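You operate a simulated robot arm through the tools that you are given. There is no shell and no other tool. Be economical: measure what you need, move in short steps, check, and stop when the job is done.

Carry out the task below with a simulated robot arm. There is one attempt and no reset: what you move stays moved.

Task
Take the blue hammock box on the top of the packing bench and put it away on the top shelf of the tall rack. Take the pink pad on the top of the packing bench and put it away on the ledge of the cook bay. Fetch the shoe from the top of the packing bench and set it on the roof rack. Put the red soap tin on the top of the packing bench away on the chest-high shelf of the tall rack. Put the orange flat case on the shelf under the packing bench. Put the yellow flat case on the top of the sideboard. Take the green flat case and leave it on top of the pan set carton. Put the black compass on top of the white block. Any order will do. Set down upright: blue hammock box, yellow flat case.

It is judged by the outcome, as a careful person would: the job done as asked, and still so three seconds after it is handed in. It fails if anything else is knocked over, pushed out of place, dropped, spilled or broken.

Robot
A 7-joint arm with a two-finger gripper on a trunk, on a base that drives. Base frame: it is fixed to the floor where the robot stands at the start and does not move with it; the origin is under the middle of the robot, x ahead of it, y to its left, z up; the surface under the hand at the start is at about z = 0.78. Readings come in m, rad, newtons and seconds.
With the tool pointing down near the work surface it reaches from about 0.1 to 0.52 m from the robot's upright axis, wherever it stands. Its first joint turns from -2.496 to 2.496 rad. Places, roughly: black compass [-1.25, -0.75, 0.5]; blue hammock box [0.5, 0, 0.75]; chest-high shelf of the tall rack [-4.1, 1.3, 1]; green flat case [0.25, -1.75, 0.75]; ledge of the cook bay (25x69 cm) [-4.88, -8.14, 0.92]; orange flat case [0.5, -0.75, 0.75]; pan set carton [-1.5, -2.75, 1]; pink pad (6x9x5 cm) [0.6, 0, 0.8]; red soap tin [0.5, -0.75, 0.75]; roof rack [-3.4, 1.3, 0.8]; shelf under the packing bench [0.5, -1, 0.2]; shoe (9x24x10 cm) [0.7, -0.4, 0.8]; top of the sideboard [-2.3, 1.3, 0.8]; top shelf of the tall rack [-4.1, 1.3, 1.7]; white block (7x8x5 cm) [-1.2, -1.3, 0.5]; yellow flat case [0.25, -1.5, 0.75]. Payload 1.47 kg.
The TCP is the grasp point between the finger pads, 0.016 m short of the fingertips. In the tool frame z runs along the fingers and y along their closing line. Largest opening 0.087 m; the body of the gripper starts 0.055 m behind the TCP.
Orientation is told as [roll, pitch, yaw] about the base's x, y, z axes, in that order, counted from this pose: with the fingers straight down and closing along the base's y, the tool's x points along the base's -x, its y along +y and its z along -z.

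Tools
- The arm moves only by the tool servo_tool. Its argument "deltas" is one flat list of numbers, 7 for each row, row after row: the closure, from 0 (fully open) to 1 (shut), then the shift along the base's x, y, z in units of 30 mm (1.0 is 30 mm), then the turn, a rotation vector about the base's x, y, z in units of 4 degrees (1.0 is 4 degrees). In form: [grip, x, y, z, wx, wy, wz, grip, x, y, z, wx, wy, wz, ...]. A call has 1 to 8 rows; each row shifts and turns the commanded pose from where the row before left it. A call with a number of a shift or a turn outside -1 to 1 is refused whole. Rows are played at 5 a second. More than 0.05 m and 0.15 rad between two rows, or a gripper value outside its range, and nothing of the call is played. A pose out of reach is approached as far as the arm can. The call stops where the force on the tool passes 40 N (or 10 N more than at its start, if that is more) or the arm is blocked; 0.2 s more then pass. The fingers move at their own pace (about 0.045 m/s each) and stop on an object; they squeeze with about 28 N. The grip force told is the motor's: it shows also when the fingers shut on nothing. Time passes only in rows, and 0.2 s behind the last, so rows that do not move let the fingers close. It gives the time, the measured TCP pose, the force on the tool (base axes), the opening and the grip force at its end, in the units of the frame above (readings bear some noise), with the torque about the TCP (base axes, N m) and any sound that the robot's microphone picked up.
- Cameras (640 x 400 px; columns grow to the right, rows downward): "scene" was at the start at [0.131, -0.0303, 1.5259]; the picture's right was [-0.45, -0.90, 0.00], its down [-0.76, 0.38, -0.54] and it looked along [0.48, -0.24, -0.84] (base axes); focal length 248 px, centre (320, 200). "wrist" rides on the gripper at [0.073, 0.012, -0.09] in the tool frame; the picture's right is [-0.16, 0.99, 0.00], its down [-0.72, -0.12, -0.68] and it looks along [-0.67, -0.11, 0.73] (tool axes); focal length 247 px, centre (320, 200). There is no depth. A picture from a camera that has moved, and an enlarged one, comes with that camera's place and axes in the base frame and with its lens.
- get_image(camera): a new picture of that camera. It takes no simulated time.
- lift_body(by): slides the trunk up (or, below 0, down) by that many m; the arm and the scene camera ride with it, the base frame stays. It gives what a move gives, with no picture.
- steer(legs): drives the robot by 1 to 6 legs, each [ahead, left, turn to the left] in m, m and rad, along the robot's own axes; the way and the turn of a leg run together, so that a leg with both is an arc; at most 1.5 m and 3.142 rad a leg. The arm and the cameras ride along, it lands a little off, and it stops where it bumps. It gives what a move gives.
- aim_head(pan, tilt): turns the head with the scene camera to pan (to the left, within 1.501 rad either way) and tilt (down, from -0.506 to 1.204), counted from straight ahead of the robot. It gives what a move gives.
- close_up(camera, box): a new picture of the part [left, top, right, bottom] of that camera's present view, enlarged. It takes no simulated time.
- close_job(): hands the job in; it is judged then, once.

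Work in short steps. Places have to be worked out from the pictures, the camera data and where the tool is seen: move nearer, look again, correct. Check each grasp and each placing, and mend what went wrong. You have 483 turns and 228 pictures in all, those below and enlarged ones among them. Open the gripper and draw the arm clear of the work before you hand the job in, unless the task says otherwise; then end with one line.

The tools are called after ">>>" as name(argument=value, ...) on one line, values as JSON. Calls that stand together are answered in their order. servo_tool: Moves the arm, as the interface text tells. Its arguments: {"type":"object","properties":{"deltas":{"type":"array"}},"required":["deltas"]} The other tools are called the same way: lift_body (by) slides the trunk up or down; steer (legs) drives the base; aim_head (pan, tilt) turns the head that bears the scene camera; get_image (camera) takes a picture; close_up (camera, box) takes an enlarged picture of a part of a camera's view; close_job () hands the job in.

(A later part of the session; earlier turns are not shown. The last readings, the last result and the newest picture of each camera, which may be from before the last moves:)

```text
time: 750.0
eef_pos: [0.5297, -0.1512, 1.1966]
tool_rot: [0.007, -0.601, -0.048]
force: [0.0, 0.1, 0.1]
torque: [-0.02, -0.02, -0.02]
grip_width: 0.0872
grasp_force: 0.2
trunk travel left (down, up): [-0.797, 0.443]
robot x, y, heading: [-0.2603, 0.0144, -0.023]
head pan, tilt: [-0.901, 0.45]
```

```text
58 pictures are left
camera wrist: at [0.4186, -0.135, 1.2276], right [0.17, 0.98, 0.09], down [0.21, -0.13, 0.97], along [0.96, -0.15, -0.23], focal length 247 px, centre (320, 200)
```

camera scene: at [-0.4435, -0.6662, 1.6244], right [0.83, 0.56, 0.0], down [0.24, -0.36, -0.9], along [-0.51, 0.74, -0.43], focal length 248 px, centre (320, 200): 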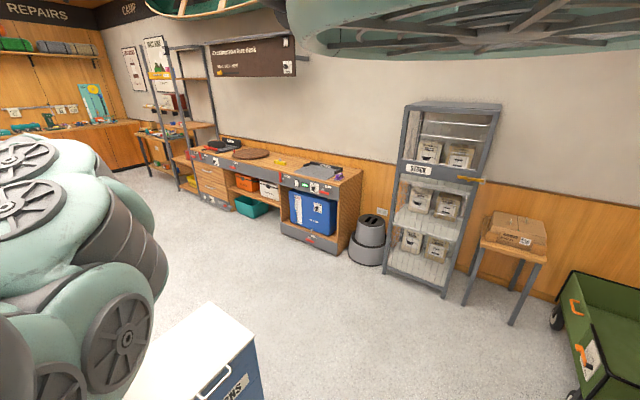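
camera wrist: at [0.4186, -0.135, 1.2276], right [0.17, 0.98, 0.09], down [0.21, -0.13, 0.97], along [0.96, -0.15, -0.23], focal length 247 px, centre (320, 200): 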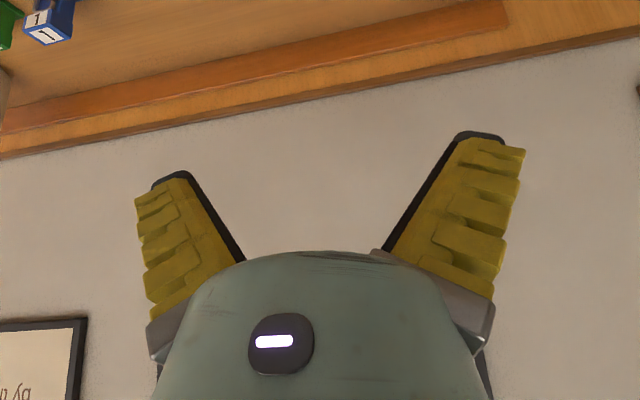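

>>> steer(legs=[[-0.12, 0.19, 0.05]])

>>> lift_body(by=-0.1)

>>> get_image(camera="wrist")

```text
time: 751.7
eef_pos: [0.4171, 0.0788, 1.1959]
tool_rot: [0.006, -0.599, 0.007]
force: [0.0, -0.8, -0.5]
torque: [0.0, 0.03, -0.05]
grip_width: 0.0868
grasp_force: 0.1
trunk travel left (down, up): [-0.797, 0.443]
robot x, y, heading: [-0.3826, 0.208, 0.033]
head pan, tilt: [-0.901, 0.45]
```

```text
time: 753.1
eef_pos: [0.4155, 0.0784, 1.0962]
tool_rot: [0.007, -0.599, 0.005]
force: [-0.6, 0.2, 0.1]
torque: [-0.03, -0.02, -0.01]
grip_width: 0.0868
grasp_force: 0.1
trunk travel left (down, up): [-0.697, 0.543]
robot x, y, heading: [-0.3805, 0.2082, 0.033]
head pan, tilt: [-0.901, 0.45]
```

```text
57 pictures are left
camera wrist: at [0.3045, 0.0896, 1.1278], right [0.12, 0.99, 0.09], down [0.21, -0.12, 0.97], along [0.97, -0.1, -0.23], focal length 247 px, centre (320, 200)
```

wrist: 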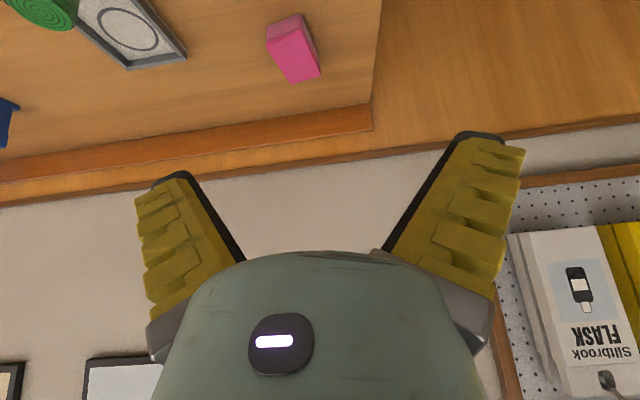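

Pad centre is about (0.62, 0.043), 6 cm wide, yaw ≈ 0.13. I'll rotate, move above and lower partway.

>>> servo_tool(deltas=[0, 0, 0, 0, 0, 0, 0.9, 0, 0, 0, 0, 0, 0, 0.9])

>>> steer(legs=[[0.195, -0.042, 0]])

>>> lift_body(by=-0.19)

>>> get_image(camera="wrist")

```text
time: 753.7
eef_pos: [0.4156, 0.0781, 1.0957]
tool_rot: [0.005, -0.599, 0.133]
force: [0.2, 0.8, 0.3]
torque: [0.03, -0.04, -0.02]
grip_width: 0.0871
grasp_force: 0.0
trunk travel left (down, up): [-0.697, 0.543]
robot x, y, heading: [-0.3837, 0.202, 0.032]
head pan, tilt: [-0.901, 0.45]
```

```text
time: 755.2
eef_pos: [0.6089, 0.045, 1.0964]
tool_rot: [0.006, -0.601, 0.135]
force: [-0.4, -0.1, 0.4]
torque: [0.02, 0.01, 0.02]
grip_width: 0.087
grasp_force: 0.0
trunk travel left (down, up): [-0.697, 0.543]
robot x, y, heading: [-0.1886, 0.1678, 0.034]
head pan, tilt: [-0.901, 0.45]
```

```text
time: 757.3
eef_pos: [0.6092, 0.0452, 0.9061]
tool_rot: [0.006, -0.6, 0.134]
force: [0.9, 0.0, 0.5]
torque: [-0.01, 0.0, -0.03]
grip_width: 0.0873
grasp_force: 0.0
trunk travel left (down, up): [-0.507, 0.733]
robot x, y, heading: [-0.1885, 0.1695, 0.033]
head pan, tilt: [-0.901, 0.45]
```

```text
56 pictures are left
camera wrist: at [0.497, 0.0427, 0.938], right [-0.01, 1.0, 0.09], down [0.23, -0.09, 0.97], along [0.97, 0.03, -0.23], focal length 247 px, centre (320, 200)
```

wrist: 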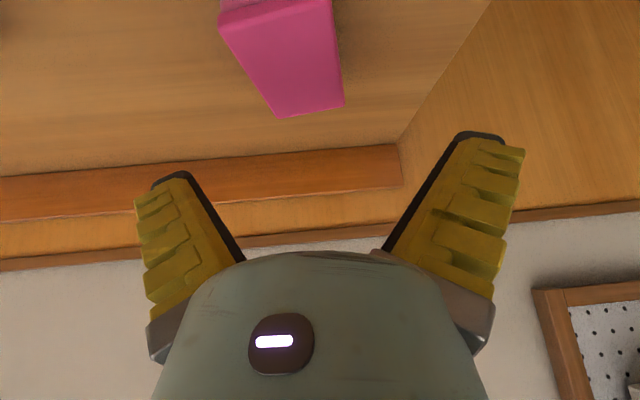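

>>> servo_tool(deltas=[0, 0.2, -0.15, 0, 0, 0, 0.4])

>>> lift_body(by=-0.08)

>>> get_image(camera="wrist")

```text
time: 757.7
eef_pos: [0.6159, 0.0406, 0.9076]
tool_rot: [0.004, -0.601, 0.161]
force: [1.0, -0.3, 0.1]
torque: [-0.01, 0.0, 0.0]
grip_width: 0.087
grasp_force: 0.1
trunk travel left (down, up): [-0.507, 0.733]
robot x, y, heading: [-0.1913, 0.1693, 0.028]
head pan, tilt: [-0.901, 0.45]
```

```text
time: 758.9
eef_pos: [0.615, 0.041, 0.8258]
tool_rot: [0.005, -0.601, 0.161]
force: [-0.7, -0.2, 0.6]
torque: [-0.01, 0.01, 0.01]
grip_width: 0.0869
grasp_force: 0.0
trunk travel left (down, up): [-0.427, 0.813]
robot x, y, heading: [-0.1922, 0.1665, 0.029]
head pan, tilt: [-0.901, 0.45]
```

```text
55 pictures are left
camera wrist: at [0.5028, 0.035, 0.8581], right [-0.03, 0.99, 0.09], down [0.23, -0.08, 0.97], along [0.97, 0.05, -0.23], focal length 247 px, centre (320, 200)
```

wrist: 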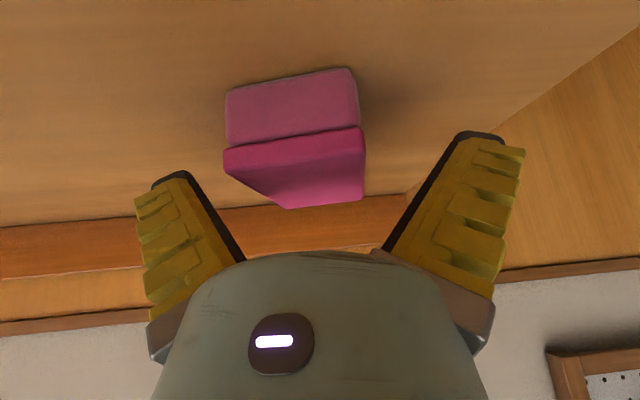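

>>> servo_tool(deltas=[0, 0, -0.2, 0, 0, 0, 0.5])

>>> lift_body(by=-0.016)

>>> servo_tool(deltas=[0.5, 0, 0, 0, 0, 0, 0, 1, 0, 0, 0, 0, 0, 0, 1, 0, 0, 0, 0, 0, 0, 1, 0, 0, 0, 0, 0, 0, 1, 0, 0, 0, 0, 0, 0])

>>> lift_body(by=0.1)

>>> get_image(camera="wrist")

```text
time: 759.3
eef_pos: [0.614, 0.0341, 0.8251]
tool_rot: [0.007, -0.601, 0.196]
force: [0.4, 0.4, 0.5]
torque: [-0.03, 0.01, -0.03]
grip_width: 0.0871
grasp_force: 0.0
trunk travel left (down, up): [-0.427, 0.813]
robot x, y, heading: [-0.1934, 0.17, 0.028]
head pan, tilt: [-0.901, 0.45]
```

```text
time: 759.9
eef_pos: [0.6148, 0.0343, 0.8103]
tool_rot: [0.006, -0.599, 0.199]
force: [0.6, -0.7, -0.2]
torque: [0.0, 0.0, -0.03]
grip_width: 0.0873
grasp_force: 0.1
trunk travel left (down, up): [-0.411, 0.829]
robot x, y, heading: [-0.186, 0.1673, 0.036]
head pan, tilt: [-0.901, 0.45]
```

```text
time: 761.1
eef_pos: [0.6145, 0.0342, 0.8113]
tool_rot: [0.005, -0.602, 0.198]
force: [-0.1, 0.5, -0.1]
torque: [0.01, 0.03, 0.03]
grip_width: 0.0637
grasp_force: 27.8
trunk travel left (down, up): [-0.411, 0.829]
robot x, y, heading: [-0.1902, 0.171, 0.031]
head pan, tilt: [-0.901, 0.45]
```

```text
time: 762.5
eef_pos: [0.6141, 0.0348, 0.9097]
tool_rot: [0.006, -0.601, 0.196]
force: [-0.1, -0.3, -0.4]
torque: [-0.01, 0.02, -0.01]
grip_width: 0.0637
grasp_force: 28.2
trunk travel left (down, up): [-0.511, 0.729]
robot x, y, heading: [-0.1899, 0.1663, 0.034]
head pan, tilt: [-0.901, 0.45]
```

```text
54 pictures are left
camera wrist: at [0.5023, 0.0256, 0.9415], right [-0.07, 0.99, 0.09], down [0.23, -0.08, 0.97], along [0.97, 0.09, -0.23], focal length 247 px, centre (320, 200)
```

wrist: 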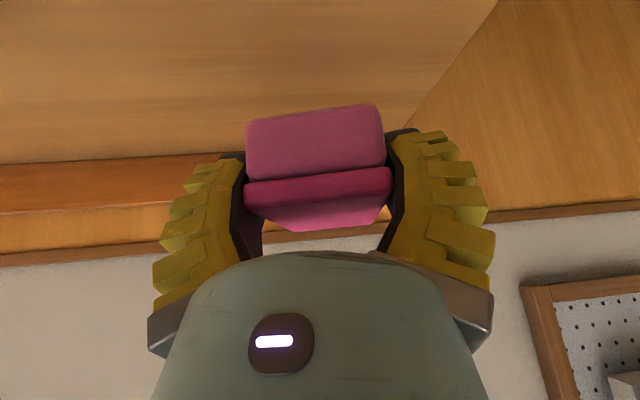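

Pad is held. I'll raise it, turn toward -y and travel down the corridor, looking ahead.

>>> lift_body(by=0.3)

>>> steer(legs=[[-0.26, 0, 0], [0, 0, -1.6], [1.5, 0, 0], [1.5, 0, 0]])

>>> aim_head(pan=-0.5, tilt=0.35)

>>> get_image(camera="scene")

```text
time: 765.5
eef_pos: [0.6146, 0.0363, 1.2105]
tool_rot: [0.008, -0.6, 0.198]
force: [-0.1, -0.2, 0.0]
torque: [0.03, -0.01, 0.0]
grip_width: 0.0636
grasp_force: 28.2
trunk travel left (down, up): [-0.811, 0.429]
robot x, y, heading: [-0.1864, 0.1674, 0.037]
head pan, tilt: [-0.901, 0.45]
```

```text
time: 785.4
eef_pos: [-0.594, -3.6737, 1.2095]
tool_rot: [0.007, -0.601, -1.424]
force: [0.4, -0.4, -0.6]
torque: [0.01, 0.02, -0.03]
grip_width: 0.0626
grasp_force: 27.9
trunk travel left (down, up): [-0.811, 0.429]
robot x, y, heading: [-0.4211, -2.8719, -1.591]
head pan, tilt: [-0.901, 0.45]
```

```text
time: 786.3
eef_pos: [-0.5939, -3.6739, 1.2099]
tool_rot: [0.008, -0.602, -1.427]
force: [-0.8, 0.5, -0.3]
torque: [0.0, -0.02, 0.01]
grip_width: 0.0627
grasp_force: 27.8
trunk travel left (down, up): [-0.811, 0.429]
robot x, y, heading: [-0.4167, -2.877, -1.588]
head pan, tilt: [-0.499, 0.351]
```

```text
53 pictures are left
camera scene: at [-0.4991, -2.9976, 1.504], right [-0.55, 0.84, 0.0], down [0.34, 0.23, -0.91], along [-0.76, -0.5, -0.41], focal length 248 px, centre (320, 200)
```

scene: 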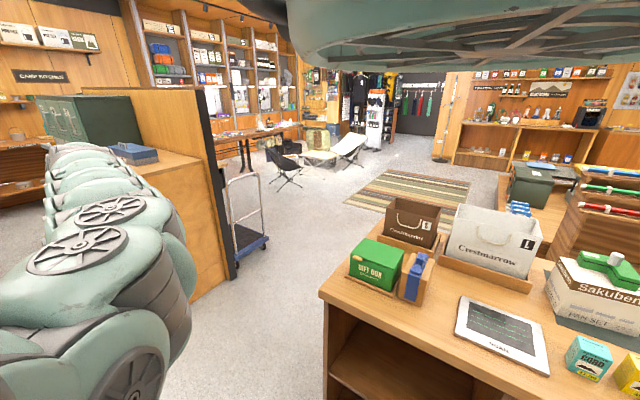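

The cook bay should be among the bays on the back wall (y ≈ -8.3). I'll continue down the corridor in steps.

>>> steer(legs=[[1.3, 0.05, 0]])

>>> aim_head(pan=-0.4, tilt=0.3)

>>> get_image(camera="scene")

>>> get_image(camera="wrist")

```text
time: 792.8
eef_pos: [-0.5514, -4.9647, 1.2093]
tool_rot: [0.009, -0.6, -1.412]
force: [-0.3, 0.1, -0.9]
torque: [0.01, 0.01, -0.01]
grip_width: 0.0623
grasp_force: 28.0
trunk travel left (down, up): [-0.811, 0.429]
robot x, y, heading: [-0.3847, -4.1666, -1.58]
head pan, tilt: [-0.499, 0.351]
```

```text
time: 793.4
eef_pos: [-0.551, -4.9644, 1.2097]
tool_rot: [0.007, -0.6, -1.415]
force: [0.7, 0.4, -0.6]
torque: [0.02, 0.0, 0.0]
grip_width: 0.0619
grasp_force: 28.1
trunk travel left (down, up): [-0.811, 0.429]
robot x, y, heading: [-0.3856, -4.1663, -1.584]
head pan, tilt: [-0.4, 0.3]
```

```text
52 pictures are left
camera scene: at [-0.4637, -4.2871, 1.5084], right [-0.56, 0.83, 0.0], down [0.3, 0.2, -0.93], along [-0.77, -0.52, -0.37], focal length 248 px, centre (320, 200)
```

scene: 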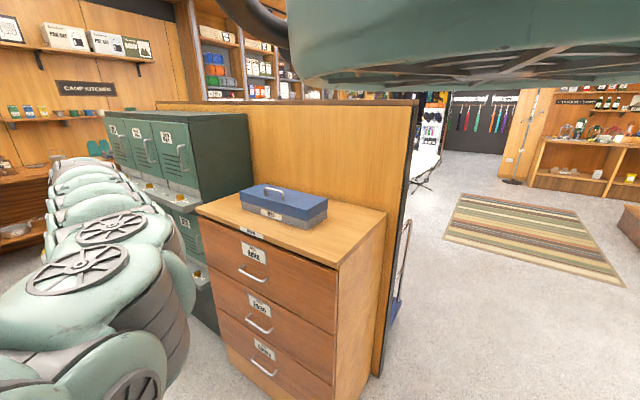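

```text
51 pictures are left
camera wrist: at [-0.5581, -4.8523, 1.2416], right [1.0, 0.03, 0.09], down [-0.09, -0.23, 0.97], along [0.05, -0.97, -0.23], focal length 247 px, centre (320, 200)
```

wrist: 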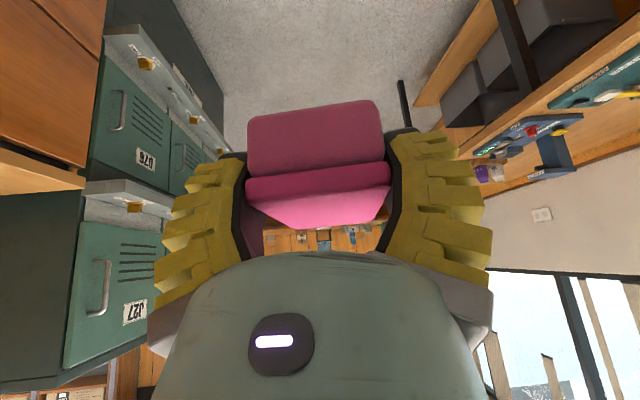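

Corridor is about 0.9 m wide between the lockers and the window table. I'll centre at x ≈ -0.46 and move through in steps.

>>> steer(legs=[[0.9, -0.06, 0]])

>>> steer(legs=[[0.9, 0, 0]])

>>> get_image(camera="wrist")

>>> get_image(camera="scene")

```text
time: 798.1
eef_pos: [-0.5984, -5.8599, 1.2095]
tool_rot: [0.007, -0.6, -1.401]
force: [0.0, -0.6, 0.0]
torque: [0.06, 0.0, -0.02]
grip_width: 0.0619
grasp_force: 28.2
trunk travel left (down, up): [-0.811, 0.429]
robot x, y, heading: [-0.4432, -5.0584, -1.562]
head pan, tilt: [-0.4, 0.3]
```

```text
time: 802.9
eef_pos: [-0.5789, -6.7598, 1.2097]
tool_rot: [0.008, -0.601, -1.387]
force: [-0.2, 0.1, 0.0]
torque: [0.04, 0.01, -0.01]
grip_width: 0.0617
grasp_force: 27.9
trunk travel left (down, up): [-0.811, 0.429]
robot x, y, heading: [-0.4332, -5.9603, -1.552]
head pan, tilt: [-0.4, 0.3]
```

```text
50 pictures are left
camera wrist: at [-0.5885, -6.6488, 1.2416], right [0.99, 0.05, 0.09], down [-0.08, -0.23, 0.97], along [0.07, -0.97, -0.23], focal length 247 px, centre (320, 200)
```

wrist: 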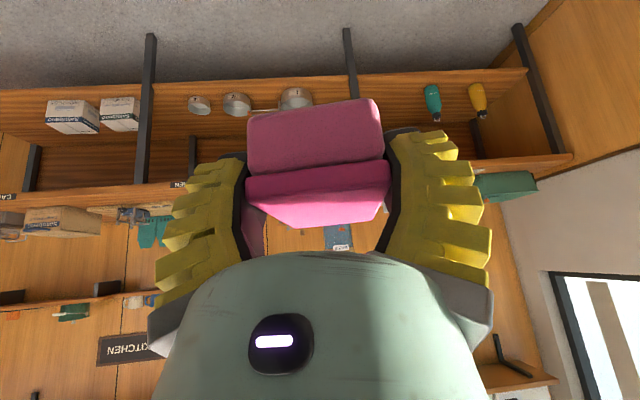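

```text
49 pictures are left
camera scene: at [-0.5082, -6.0817, 1.5115], right [-0.58, 0.81, 0.0], down [0.27, 0.19, -0.94], along [-0.77, -0.55, -0.33], focal length 248 px, centre (320, 200)
```

scene: 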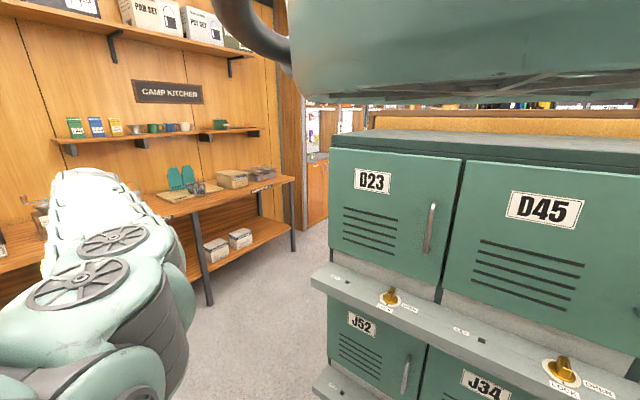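

Now I'll tuck the arm: first lower it relative to the trunk, then bring the tool vertical and closer.

>>> servo_tool(deltas=[1, 0, 0.3, -1, 0, 0, 0, 1, 0, 0.3, -1, 0, 0, 0, 1, 0, 0.3, -1, 0, 0, 0, 1, 0, 0.3, -1, 0, 0, 0, 1, 0, 0.3, -1, 0, 0, 0, 1, 0, 0.3, -1, 0, 0, 0])

>>> servo_tool(deltas=[1, 0, 0.9, -0.2, 0.98, 0.17, 0, 1, 0, 0.9, -0.2, 0.98, 0.17, 0, 1, 0, 0.9, -0.2, 0.98, 0.17, 0, 1, 0, 0.9, -0.2, 0.98, 0.17, 0, 1, 0, 0.9, -0.2, 0.98, 0.17, 0, 1, 0, 0.9, -0.2, 0.98, 0.17, 0, 1, 0, 0.9, -0.2, 0.98, 0.17, 0])

```text
time: 804.3
eef_pos: [-0.5799, -6.7078, 1.029]
tool_rot: [0.005, -0.6, -1.392]
force: [-0.6, -0.8, 0.0]
torque: [-0.02, 0.04, 0.0]
grip_width: 0.0618
grasp_force: 28.0
trunk travel left (down, up): [-0.811, 0.429]
robot x, y, heading: [-0.4343, -5.9594, -1.552]
head pan, tilt: [-0.4, 0.3]
```

```text
time: 805.9
eef_pos: [-0.5743, -6.566, 1.0006]
tool_rot: [0.01, -0.135, -1.391]
force: [0.0, 0.8, -1.4]
torque: [0.06, 0.01, -0.01]
grip_width: 0.0615
grasp_force: 28.7
out of reach, approached as far as the arm can: row 5, 6, 7
trunk travel left (down, up): [-0.811, 0.429]
robot x, y, heading: [-0.4326, -5.9617, -1.554]
head pan, tilt: [-0.4, 0.3]
```

>>> servo_tool(deltas=[1, 0, 0.6, -0.8, 0.4, 0.05, 0, 1, 0, 0.6, -0.8, 0.4, 0.05, 0, 1, 0, 0.8, -0.5, 0.4, 0.05, 0, 1, 0, 0.8, -0.3, 0.4, 0.05, 0, 1, 0, 0.8, 0, 0.3, 0, 0, 1, 0, 0.8, 0, 0, 0, 0])

>>> lift_body(by=0.2)

>>> get_image(camera="wrist")

```text
time: 807.3
eef_pos: [-0.5854, -6.4488, 0.9122]
tool_rot: [0.021, 0.019, -1.393]
force: [-0.8, 0.0, 0.2]
torque: [0.01, -0.01, -0.02]
grip_width: 0.0617
grasp_force: 27.2
out of reach, approached as far as the arm can: row 5, 6
trunk travel left (down, up): [-0.811, 0.429]
robot x, y, heading: [-0.4323, -5.9588, -1.554]
head pan, tilt: [-0.4, 0.3]
```

```text
time: 809.4
eef_pos: [-0.585, -6.4475, 1.112]
tool_rot: [0.021, 0.019, -1.391]
force: [0.1, -0.6, -0.1]
torque: [0.0, 0.01, -0.02]
grip_width: 0.0616
grasp_force: 28.3
trunk travel left (down, up): [-1.011, 0.229]
robot x, y, heading: [-0.4282, -5.9608, -1.557]
head pan, tilt: [-0.4, 0.3]
```

```text
48 pictures are left
camera wrist: at [-0.5888, -6.3761, 1.2021], right [1.0, 0.02, 0.02], down [0.0, -0.75, 0.66], along [0.03, -0.66, -0.75], focal length 247 px, centre (320, 200)
```

wrist: 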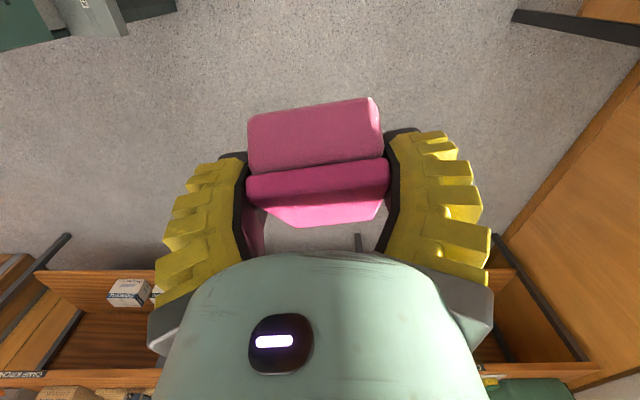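

Tucked. I'll go forward out of the corridor, then strafe west while facing the wall.

>>> steer(legs=[[1.1, 0, -0.015], [0, -1.2, 0]])

>>> aim_head(pan=-0.9, tilt=0.4)

>>> get_image(camera="scene")

```text
time: 820.8
eef_pos: [-1.8027, -7.5314, 1.1114]
tool_rot: [0.022, 0.02, -1.427]
force: [-0.6, -0.3, -0.8]
torque: [0.0, -0.01, 0.0]
grip_width: 0.0612
grasp_force: 27.9
trunk travel left (down, up): [-1.011, 0.229]
robot x, y, heading: [-1.6321, -7.0481, -1.587]
head pan, tilt: [-0.4, 0.3]
```

```text
time: 821.7
eef_pos: [-1.8019, -7.5318, 1.1115]
tool_rot: [0.022, 0.019, -1.429]
force: [-0.4, -0.3, -1.2]
torque: [-0.01, -0.04, -0.01]
grip_width: 0.0608
grasp_force: 28.1
trunk travel left (down, up): [-1.011, 0.229]
robot x, y, heading: [-1.6336, -7.044, -1.593]
head pan, tilt: [-0.901, 0.4]
```

```text
47 pictures are left
camera scene: at [-1.7118, -7.1677, 1.7104], right [-0.55, 0.84, 0.0], down [0.29, 0.19, -0.94], along [-0.78, -0.52, -0.35], focal length 248 px, centre (320, 200)
```

scene: 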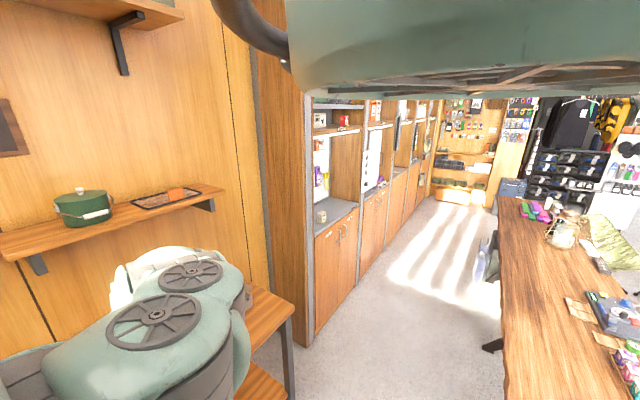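

Passage between the bays' ledges (y ≈ -8.05) and the long table (y ≈ -6.95) is 1.1 m. I'll go in at y ≈ -7.42.

>>> steer(legs=[[0, -0.5, 0.02], [0.37, 0, 0], [0, -1.0, 0]])

>>> get_image(camera="scene")

```text
time: 831.6
eef_pos: [-3.3177, -7.9107, 1.1129]
tool_rot: [0.021, 0.019, -1.408]
force: [0.6, -0.3, -1.4]
torque: [-0.01, 0.01, -0.03]
grip_width: 0.0606
grasp_force: 27.6
trunk travel left (down, up): [-1.011, 0.229]
robot x, y, heading: [-3.1626, -7.4266, -1.571]
head pan, tilt: [-0.901, 0.4]
```

```text
46 pictures are left
camera scene: at [-3.2353, -7.545, 1.708], right [-0.57, 0.82, 0.0], down [0.3, 0.21, -0.93], along [-0.77, -0.53, -0.37], focal length 248 px, centre (320, 200)
```

scene: 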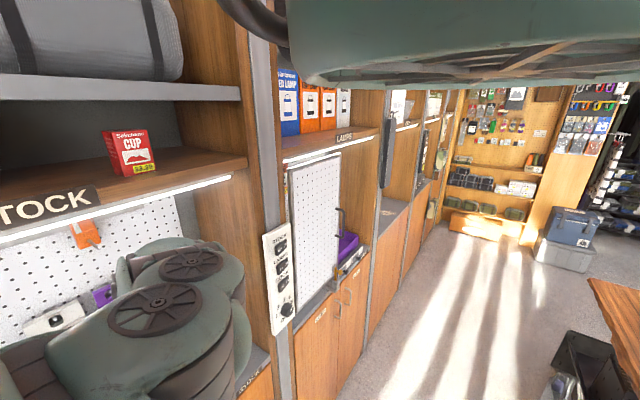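

>>> steer(legs=[[0, -0.9, 0]])

>>> get_image(camera="scene")

```text
time: 835.1
eef_pos: [-3.9873, -7.9124, 1.1097]
tool_rot: [0.034, 0.024, -1.365]
force: [4.2, 0.9, 1.0]
torque: [-0.14, 0.46, 0.17]
grip_width: 0.0
grasp_force: 28.2
trunk travel left (down, up): [-1.011, 0.229]
robot x, y, heading: [-3.8425, -7.4239, -1.562]
head pan, tilt: [-0.901, 0.4]
stopped in leg 1: the force on the tool passed its limit at 90 N (the readings are from after the stop); the commanded pose is now the measured one
```

```text
45 pictures are left
camera scene: at [-3.9185, -7.5468, 1.7071], right [-0.57, 0.82, 0.0], down [0.31, 0.21, -0.93], along [-0.76, -0.53, -0.38], focal length 248 px, centre (320, 200)
```

scene: 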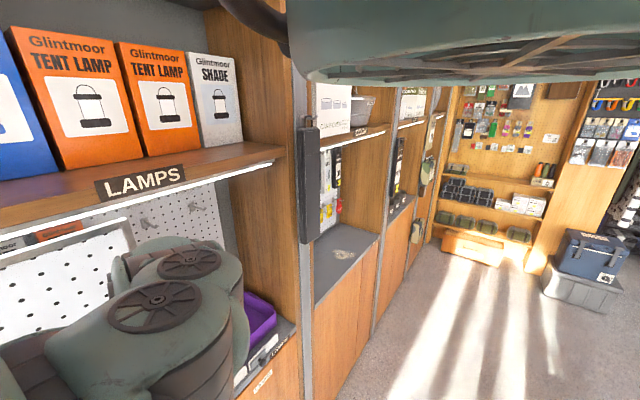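

The tool hit something in the LAMPS bay and the pad is gone from the grip. I'll look with the wrist camera.

>>> get_image(camera="wrist")

```text
44 pictures are left
camera wrist: at [-3.9951, -7.8409, 1.2008], right [1.0, 0.05, 0.03], down [0.01, -0.75, 0.66], along [0.05, -0.66, -0.75], focal length 247 px, centre (320, 200)
```

wrist: 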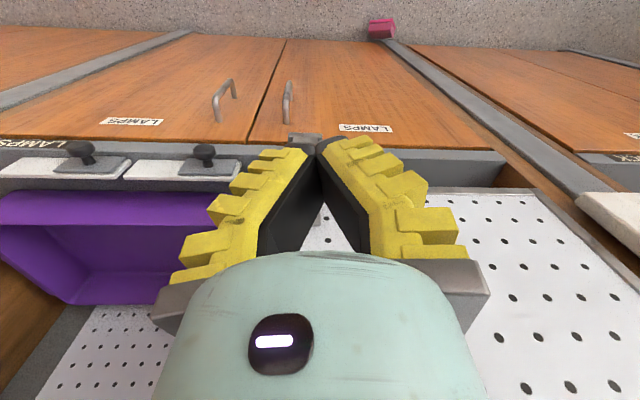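

The pad is on the floor below, and the fingertips are against a small grey bracket. I'll back straight away and look.

>>> steer(legs=[[-0.08, 0, 0]])

>>> get_image(camera="wrist")

```text
time: 836.1
eef_pos: [-3.99, -7.833, 1.1101]
tool_rot: [0.034, 0.024, -1.368]
force: [0.0, 0.1, -0.2]
torque: [-0.01, 0.01, 0.0]
grip_width: 0.0002
grasp_force: 27.8
trunk travel left (down, up): [-1.011, 0.229]
robot x, y, heading: [-3.8397, -7.3467, -1.566]
head pan, tilt: [-0.901, 0.4]
```

```text
43 pictures are left
camera wrist: at [-3.9963, -7.7605, 1.2011], right [1.0, 0.04, 0.03], down [0.01, -0.75, 0.66], along [0.05, -0.66, -0.75], focal length 247 px, centre (320, 200)
```

wrist: 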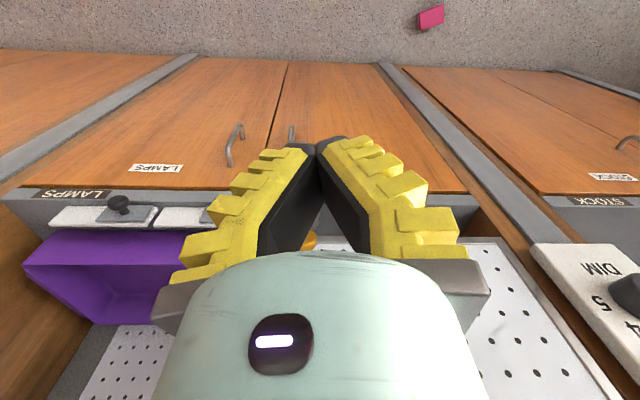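

>>> steer(legs=[[0, 0.3, 0]])

>>> get_image(camera="wrist")

```text
time: 838.2
eef_pos: [-3.6974, -7.8304, 1.1108]
tool_rot: [0.033, 0.024, -1.369]
force: [0.0, 0.6, 0.1]
torque: [-0.01, 0.0, -0.01]
grip_width: 0.0
grasp_force: 28.1
trunk travel left (down, up): [-1.011, 0.229]
robot x, y, heading: [-3.5489, -7.341, -1.566]
head pan, tilt: [-0.901, 0.4]
```

```text
42 pictures are left
camera wrist: at [-3.7033, -7.7583, 1.2011], right [1.0, 0.04, 0.03], down [0.01, -0.75, 0.66], along [0.05, -0.66, -0.75], focal length 247 px, centre (320, 200)
```

wrist: 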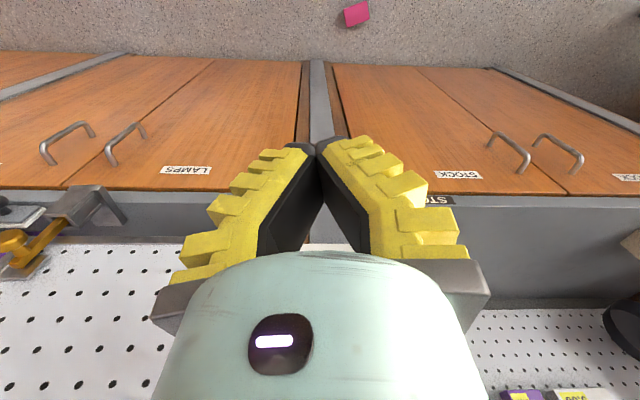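

A hinged bracket with a yellow lever sits in that bay; I can't see damage. First I'll recover the pad at about (-3.525, -7.845) on the floor.

>>> close_up(camera="wrist", box=[300, 0, 420, 70])

>>> close_up(camera="wrist", box=[0, 150, 160, 290])

```text
5.33 times, centred on (360, 35) of wrist
camera zoom: at [-3.7033, -7.7583, 1.2011], right [1.0, 0.04, 0.03], down [0.01, -0.75, 0.66], along [0.05, -0.66, -0.75], focal length 1317 px, centre (107, 1080)
```

zoom: 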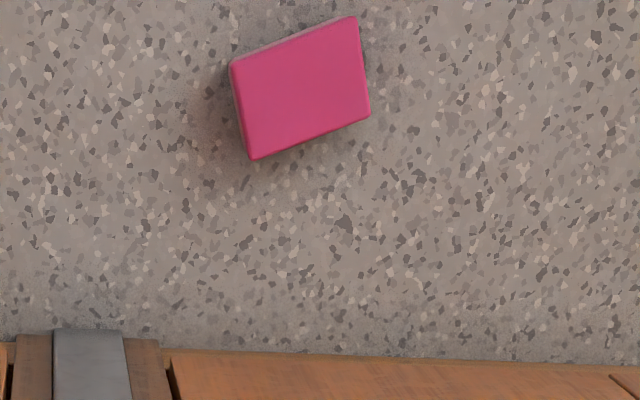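

```text
2.86 times, centred on (80, 220) of wrist
camera zoom: at [-3.7033, -7.7583, 1.2011], right [1.0, 0.04, 0.03], down [0.01, -0.75, 0.66], along [0.05, -0.66, -0.75], focal length 706 px, centre (1006, 143)
```

zoom: 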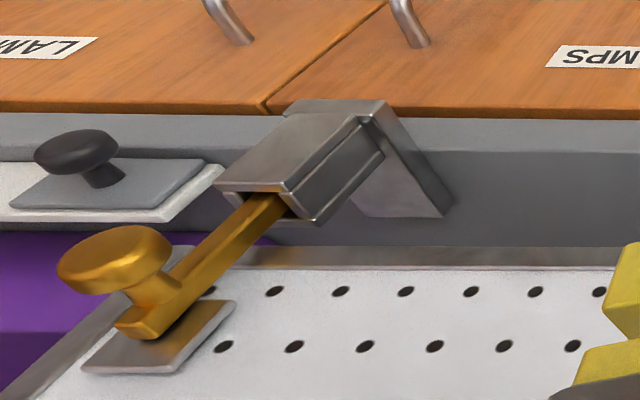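

The bracket looks intact. The pad lies flat, centre (-3.527, -7.842), long axis at ≈ 19°. I'll rotate the tool by -1.41 rad and move above it.

>>> steer(legs=[[0.01, 0.17, 0]])

>>> servo_tool(deltas=[0, 0, 0, 0, 0, 0, -1, 0, 0, 0, 0, 0, 0, -1, 0, 0, 0, 0, 0, 0, -1, 0, 0, 0, 0, 0, 0, -1, 0, 0, 0, 0, 0, 0, -1, 0, 0, 0, 0, 0, 0, -1, 0, 0, 0, 0, 0, 0, -1, 0, 0, 0, 0, 0, 0, -1])

>>> servo_tool(deltas=[0, 0, 0, 0, 0, 0, -1, 0, 0, 0, 0, 0, 0, -1, 0, 0, 0, 0, 0, 0, -1, 0, 0, 0, 0, 0, 0, -1, 0, 0, 0, 0, 0, 0, -1, 0, 0, 0, 0, 0, 0, -1, 0, 0, 0, 0, 0, 0, -1, 0, 0, 0, 0, 0, 0, -1])

>>> servo_tool(deltas=[0, 0, 0, 0, 0, 0, -1, 0, 0, 0, 0, 0, 0, -1, 0, 0, 0, 0, 0, 0, -1, 0, 0, 0, 0, 0, 0, -1])

>>> lift_body(by=-0.4)

>>> get_image(camera="wrist")

```text
time: 839.6
eef_pos: [-3.5271, -7.8399, 1.1109]
tool_rot: [0.034, 0.025, -1.37]
force: [-0.5, -0.1, -0.2]
torque: [0.01, 0.0, 0.0]
grip_width: 0.0
grasp_force: 27.7
trunk travel left (down, up): [-1.011, 0.229]
robot x, y, heading: [-3.3778, -7.3532, -1.567]
head pan, tilt: [-0.901, 0.4]
```

```text
time: 841.4
eef_pos: [-3.5274, -7.8408, 1.1089]
tool_rot: [0.035, 0.024, -1.931]
force: [-0.3, 0.4, -0.1]
torque: [-0.01, 0.02, 0.01]
grip_width: 0.0869
grasp_force: 0.0
trunk travel left (down, up): [-1.011, 0.229]
robot x, y, heading: [-3.3796, -7.3526, -1.563]
head pan, tilt: [-0.901, 0.4]
```

```text
time: 843.2
eef_pos: [-3.5293, -7.843, 1.1071]
tool_rot: [0.032, 0.027, -2.49]
force: [-0.4, -0.6, 0.5]
torque: [0.01, 0.01, -0.01]
grip_width: 0.0869
grasp_force: 0.0
out of reach, approached as far as the arm can: row 2
trunk travel left (down, up): [-1.011, 0.229]
robot x, y, heading: [-3.3786, -7.3491, -1.57]
head pan, tilt: [-0.901, 0.4]
```

```text
time: 844.2
eef_pos: [-3.5287, -7.843, 1.1053]
tool_rot: [0.035, 0.024, -2.768]
force: [0.4, 0.3, -0.2]
torque: [-0.01, -0.02, -0.02]
grip_width: 0.0871
grasp_force: 0.1
out of reach, approached as far as the arm can: row 3
trunk travel left (down, up): [-1.011, 0.229]
robot x, y, heading: [-3.3773, -7.3532, -1.565]
head pan, tilt: [-0.901, 0.4]
```

```text
time: 848.1
eef_pos: [-3.5293, -7.8442, 0.7057]
tool_rot: [0.032, 0.026, -2.766]
force: [-0.2, -0.7, 0.0]
torque: [-0.01, 0.0, 0.01]
grip_width: 0.087
grasp_force: 0.2
trunk travel left (down, up): [-0.611, 0.629]
robot x, y, heading: [-3.3775, -7.3511, -1.568]
head pan, tilt: [-0.901, 0.4]
```

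```text
39 pictures are left
camera wrist: at [-3.4611, -7.825, 0.7958], right [0.21, -0.98, 0.03], down [-0.74, -0.14, 0.66], along [-0.64, -0.16, -0.75], focal length 247 px, centre (320, 200)
```

wrist: 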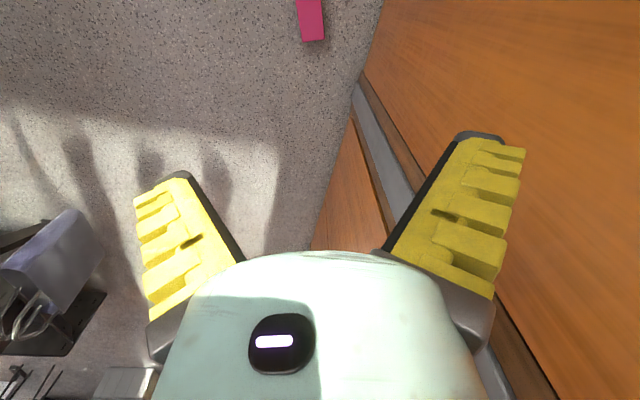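

>>> lift_body(by=-0.4)

>>> get_image(camera="wrist")

```text
time: 851.9
eef_pos: [-3.528, -7.8424, 0.3048]
tool_rot: [0.033, 0.026, -2.769]
force: [0.7, -0.3, 0.1]
torque: [-0.01, 0.03, 0.04]
grip_width: 0.087
grasp_force: 0.1
trunk travel left (down, up): [-0.211, 1.029]
robot x, y, heading: [-3.3771, -7.3537, -1.567]
head pan, tilt: [-0.901, 0.4]
```

```text
38 pictures are left
camera wrist: at [-3.4612, -7.825, 0.3958], right [0.21, -0.98, 0.03], down [-0.74, -0.14, 0.66], along [-0.64, -0.16, -0.75], focal length 247 px, centre (320, 200)
```

wrist: 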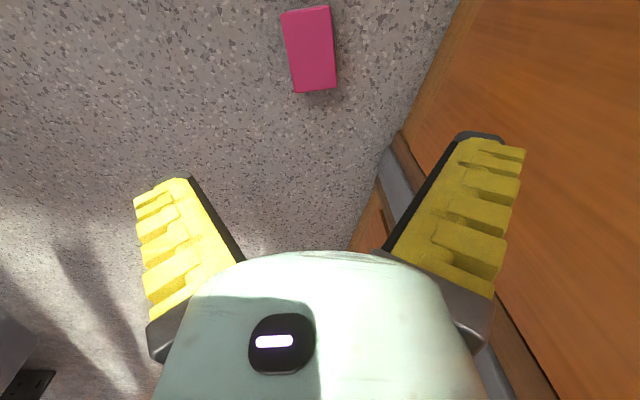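

>>> servo_tool(deltas=[0, 0.2, 0.17, 0, 0, 0, 0.8])

>>> lift_body(by=-0.2)

>>> get_image(camera="wrist")

```text
time: 852.3
eef_pos: [-3.5243, -7.8404, 0.302]
tool_rot: [0.032, 0.028, -2.71]
force: [0.7, 0.0, 0.0]
torque: [0.0, 0.03, -0.01]
grip_width: 0.0871
grasp_force: 0.0
out of reach, approached as far as the arm can: row 1
trunk travel left (down, up): [-0.211, 1.029]
robot x, y, heading: [-3.3767, -7.3519, -1.567]
head pan, tilt: [-0.901, 0.4]
```

```text
time: 854.5
eef_pos: [-3.5252, -7.8419, 0.1022]
tool_rot: [0.034, 0.026, -2.712]
force: [-0.6, -0.5, -0.7]
torque: [-0.01, 0.0, -0.01]
grip_width: 0.0873
grasp_force: 0.1
trunk travel left (down, up): [-0.011, 1.229]
robot x, y, heading: [-3.3763, -7.3503, -1.569]
head pan, tilt: [-0.901, 0.4]
```

```text
37 pictures are left
camera wrist: at [-3.458, -7.819, 0.1927], right [0.27, -0.96, 0.03], down [-0.73, -0.18, 0.66], along [-0.63, -0.2, -0.75], focal length 247 px, centre (320, 200)
```

wrist: 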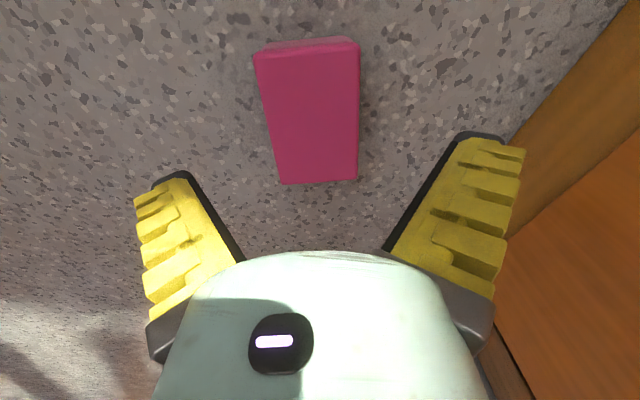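

Well aligned. I'll lower with the arm and grasp.

>>> servo_tool(deltas=[0, 0.05, 0.1, -0.8, 0, 0, 0, 0, 0, 0, -0.8, 0, 0, 0, 0, 0, 0, -0.6, 0, 0, 0])

>>> servo_tool(deltas=[0.5, 0, 0, 0, 0, 0, 0, 1, 0, 0, 0, 0, 0, 0, 1, 0, 0, 0, 0, 0, 0, 1, 0, 0, 0, 0, 0, 0, 1, 0, 0, 0, 0, 0, 0])

```text
time: 855.3
eef_pos: [-3.5234, -7.8386, 0.0346]
tool_rot: [0.033, 0.027, -2.71]
force: [-0.7, 0.4, 0.7]
torque: [-0.03, -0.02, -0.01]
grip_width: 0.0868
grasp_force: 0.1
trunk travel left (down, up): [-0.011, 1.229]
robot x, y, heading: [-3.3754, -7.3471, -1.564]
head pan, tilt: [-0.901, 0.4]
```

```text
time: 856.5
eef_pos: [-3.523, -7.8401, 0.0359]
tool_rot: [0.033, 0.027, -2.711]
force: [0.3, 0.3, -0.1]
torque: [0.05, -0.02, -0.01]
grip_width: 0.0597
grasp_force: 28.2
trunk travel left (down, up): [-0.011, 1.229]
robot x, y, heading: [-3.3804, -7.3519, -1.565]
head pan, tilt: [-0.901, 0.4]
```

>>> lift_body(by=0.4)

>>> lift_body(by=0.4)

>>> lift_body(by=0.35)

>>> get_image(camera="wrist")

```text
time: 860.3
eef_pos: [-3.5242, -7.8399, 0.4357]
tool_rot: [0.033, 0.025, -2.71]
force: [-0.6, -0.5, -0.1]
torque: [0.02, 0.01, 0.02]
grip_width: 0.0592
grasp_force: 28.1
trunk travel left (down, up): [-0.411, 0.829]
robot x, y, heading: [-3.3779, -7.3548, -1.565]
head pan, tilt: [-0.901, 0.4]
```

```text
time: 864.1
eef_pos: [-3.5225, -7.8392, 0.8348]
tool_rot: [0.033, 0.026, -2.71]
force: [0.8, -0.3, -0.1]
torque: [-0.02, 0.0, -0.03]
grip_width: 0.0591
grasp_force: 27.6
trunk travel left (down, up): [-0.811, 0.429]
robot x, y, heading: [-3.3779, -7.3531, -1.563]
head pan, tilt: [-0.901, 0.4]
```

```text
time: 867.5
eef_pos: [-3.5235, -7.8408, 1.1855]
tool_rot: [0.033, 0.025, -2.71]
force: [0.2, -0.4, -0.6]
torque: [0.0, -0.01, 0.01]
grip_width: 0.0589
grasp_force: 28.3
trunk travel left (down, up): [-1.161, 0.079]
robot x, y, heading: [-3.3771, -7.3524, -1.562]
head pan, tilt: [-0.901, 0.4]
```

```text
36 pictures are left
camera wrist: at [-3.4563, -7.8175, 1.2761], right [0.27, -0.96, 0.03], down [-0.73, -0.18, 0.66], along [-0.63, -0.2, -0.75], focal length 247 px, centre (320, 200)
```

wrist: 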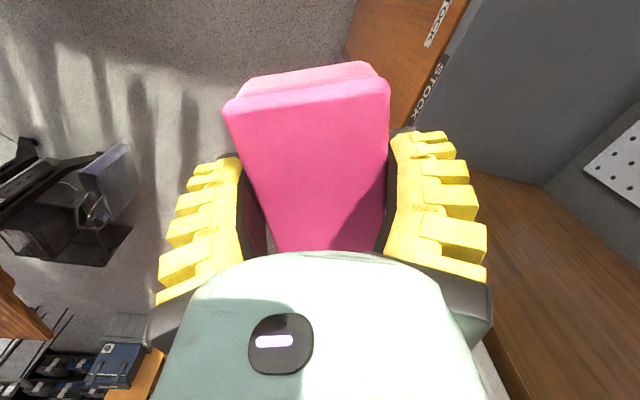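

Pad recovered. The torque readings suggest the hand hit something at z ≈ 1.22 near (-4.0, -7.95), so I'll look at that bay before passing again.

>>> get_image(camera="scene")

```text
35 pictures are left
camera scene: at [-3.4548, -7.4737, 1.8562], right [-0.57, 0.82, 0.0], down [0.32, 0.22, -0.92], along [-0.76, -0.52, -0.39], focal length 248 px, centre (320, 200)
```

scene: 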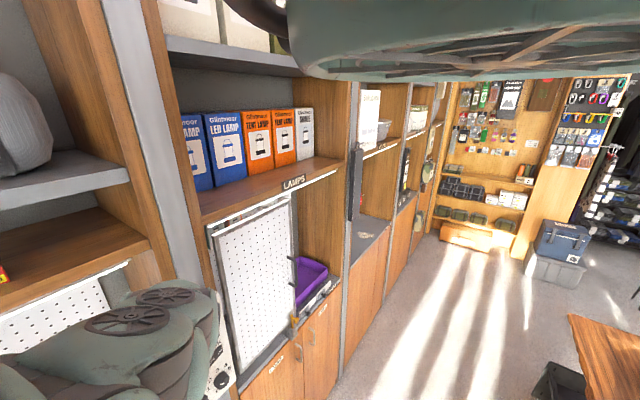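

>>> close_up(camera="scene", box=[190, 170, 390, 370])

```text
2.00 times, centred on (290, 270) of scene
camera zoom: at [-3.4548, -7.4737, 1.8562], right [-0.57, 0.82, 0.0], down [0.32, 0.22, -0.92], along [-0.76, -0.52, -0.39], focal length 496 px, centre (380, 60)
```

zoom: 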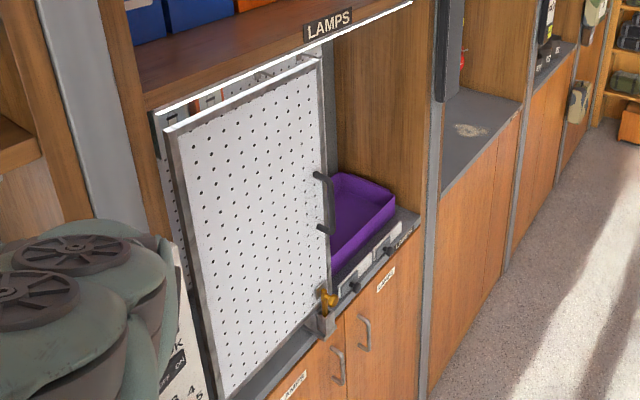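

The bay's panel, handle and bolt are all intact; the hand only caught the pull handle. I'll pass farther out this time.

>>> steer(legs=[[-0.05, 0, 0], [0, -0.55, 0]])

>>> steer(legs=[[0, -0.4, 0]])

>>> get_image(camera="scene")

>>> get_image(camera="wrist")

```text
time: 871.2
eef_pos: [-4.0696, -7.7907, 1.187]
tool_rot: [0.032, 0.026, -2.713]
force: [-0.3, -0.3, -0.6]
torque: [0.0, -0.01, 0.0]
grip_width: 0.0588
grasp_force: 28.0
trunk travel left (down, up): [-1.161, 0.079]
robot x, y, heading: [-3.9223, -7.3041, -1.57]
head pan, tilt: [-0.901, 0.4]
```

```text
time: 873.7
eef_pos: [-4.4662, -7.7877, 1.1854]
tool_rot: [0.033, 0.026, -2.723]
force: [0.1, -0.4, -1.2]
torque: [-0.02, 0.01, -0.02]
grip_width: 0.0586
grasp_force: 28.3
trunk travel left (down, up): [-1.161, 0.079]
robot x, y, heading: [-4.3134, -7.2998, -1.583]
head pan, tilt: [-0.901, 0.4]
```

```text
33 pictures are left
camera scene: at [-4.3928, -7.4227, 1.8563], right [-0.56, 0.83, 0.0], down [0.32, 0.22, -0.92], along [-0.77, -0.51, -0.39], focal length 248 px, centre (320, 200)
```

scene: 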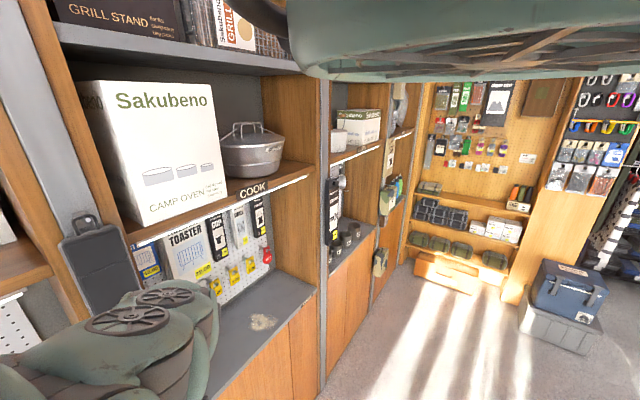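

```text
32 pictures are left
camera wrist: at [-4.3989, -7.7665, 1.2762], right [0.25, -0.97, 0.03], down [-0.73, -0.17, 0.66], along [-0.63, -0.19, -0.75], focal length 247 px, centre (320, 200)
```

wrist: 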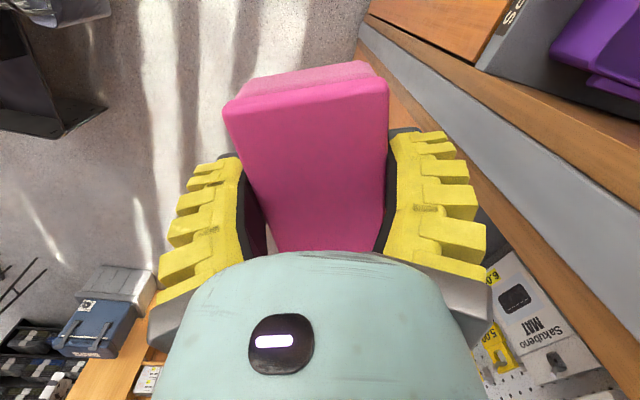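

The COOK bay ledge is clear (x -4.55…-5.23, y -8.02…-8.27, shelf above at ~1.5). I'll aim for x ≈ -4.72, avoiding the black chair behind.

>>> steer(legs=[[0.06, -0.26, 0]])

>>> steer(legs=[[0.12, 0, 0.015]])

>>> get_image(camera="wrist")

```text
time: 875.6
eef_pos: [-4.7276, -7.8439, 1.1848]
tool_rot: [0.034, 0.026, -2.73]
force: [0.0, -0.2, 0.0]
torque: [-0.03, 0.04, 0.01]
grip_width: 0.0588
grasp_force: 28.5
trunk travel left (down, up): [-1.161, 0.079]
robot x, y, heading: [-4.5769, -7.3624, -1.585]
head pan, tilt: [-0.901, 0.4]
```

```text
time: 876.8
eef_pos: [-4.7203, -7.9651, 1.1853]
tool_rot: [0.033, 0.027, -2.714]
force: [0.2, 0.2, -0.1]
torque: [0.02, -0.02, -0.01]
grip_width: 0.0588
grasp_force: 28.2
trunk travel left (down, up): [-1.161, 0.079]
robot x, y, heading: [-4.5764, -7.4794, -1.57]
head pan, tilt: [-0.901, 0.4]
```

```text
31 pictures are left
camera wrist: at [-4.6548, -7.9437, 1.2761], right [0.26, -0.96, 0.03], down [-0.73, -0.18, 0.66], along [-0.63, -0.19, -0.75], focal length 247 px, centre (320, 200)
```

wrist: 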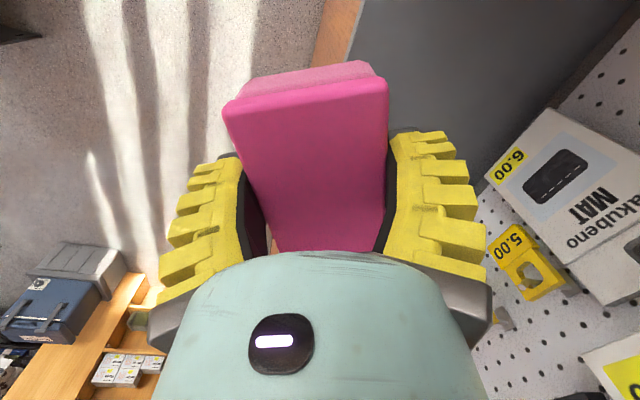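

>>> steer(legs=[[0.04, 0, 0]])

>>> servo_tool(deltas=[1, 0, -0.8, 0.3, 0, 0, 0, 1, 0, -0.8, 0.3, 0, 0, 0, 1, 0, -0.8, 0.3, 0, 0, 0, 1, 0, -0.8, 0.3, 0, 0, 0, 1, 0, -0.6, 0.3, 0, 0, 0])

>>> get_image(camera="wrist")

```text
time: 877.7
eef_pos: [-4.7227, -8.0049, 1.1859]
tool_rot: [0.034, 0.025, -2.715]
force: [0.1, -0.2, -0.4]
torque: [-0.01, 0.0, 0.0]
grip_width: 0.0586
grasp_force: 28.5
trunk travel left (down, up): [-1.161, 0.079]
robot x, y, heading: [-4.5752, -7.5166, -1.574]
head pan, tilt: [-0.901, 0.4]
```

```text
time: 879.1
eef_pos: [-4.7591, -8.0604, 1.2079]
tool_rot: [-0.015, 0.049, -2.843]
force: [-0.2, 0.2, -1.3]
torque: [0.01, 0.0, 0.02]
grip_width: 0.0588
grasp_force: 27.8
trunk travel left (down, up): [-1.161, 0.079]
robot x, y, heading: [-4.5754, -7.5072, -1.578]
head pan, tilt: [-0.901, 0.4]
stopped in row 5: the arm was blocked; the commanded pose is now the measured one
```

```text
30 pictures are left
camera wrist: at [-4.6904, -8.0512, 1.2998], right [0.14, -0.99, -0.02], down [-0.75, -0.12, 0.65], along [-0.64, -0.07, -0.76], focal length 247 px, centre (320, 200)
```

wrist: 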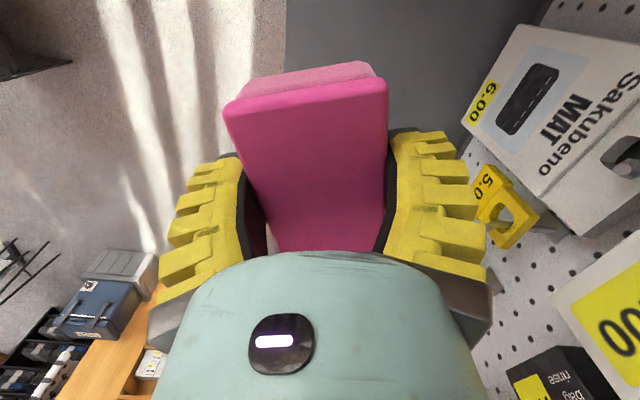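

Blocked: probably the forearm against the upper shelf. I'll back off a bit, lower the trunk, then extend at a lower level.

>>> steer(legs=[[-0.08, 0, 0]])

>>> get_image(camera="scene")

```text
time: 879.7
eef_pos: [-4.7571, -8.0586, 1.2109]
tool_rot: [-0.016, 0.052, -2.85]
force: [0.3, -0.1, -0.8]
torque: [0.03, 0.02, 0.0]
grip_width: 0.0588
grasp_force: 28.1
trunk travel left (down, up): [-1.161, 0.079]
robot x, y, heading: [-4.5765, -7.5027, -1.579]
head pan, tilt: [-0.901, 0.4]
stopped in leg 1: the robot was blocked; the commanded pose is now the measured one
```

```text
29 pictures are left
camera scene: at [-4.6531, -7.6229, 1.8558], right [-0.56, 0.83, 0.0], down [0.32, 0.22, -0.92], along [-0.76, -0.51, -0.39], focal length 248 px, centre (320, 200)
```

scene: 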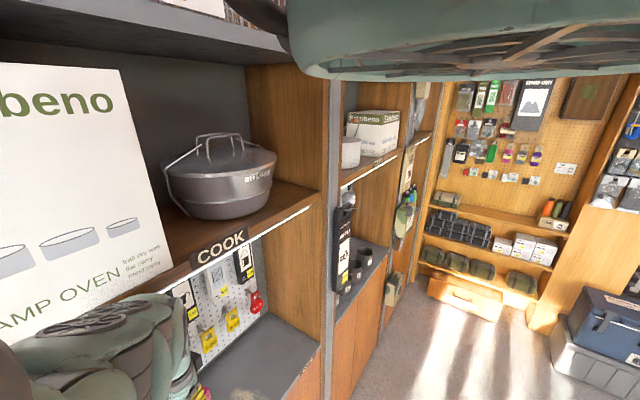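

>>> lift_body(by=-0.1)

```text
time: 881.1
eef_pos: [-4.7609, -8.0659, 1.1186]
tool_rot: [-0.005, 0.046, -2.844]
force: [-0.4, 0.3, -0.4]
torque: [0.01, -0.01, -0.01]
grip_width: 0.0588
grasp_force: 28.1
trunk travel left (down, up): [-1.061, 0.179]
robot x, y, heading: [-4.5724, -7.5034, -1.576]
head pan, tilt: [-0.901, 0.4]
```

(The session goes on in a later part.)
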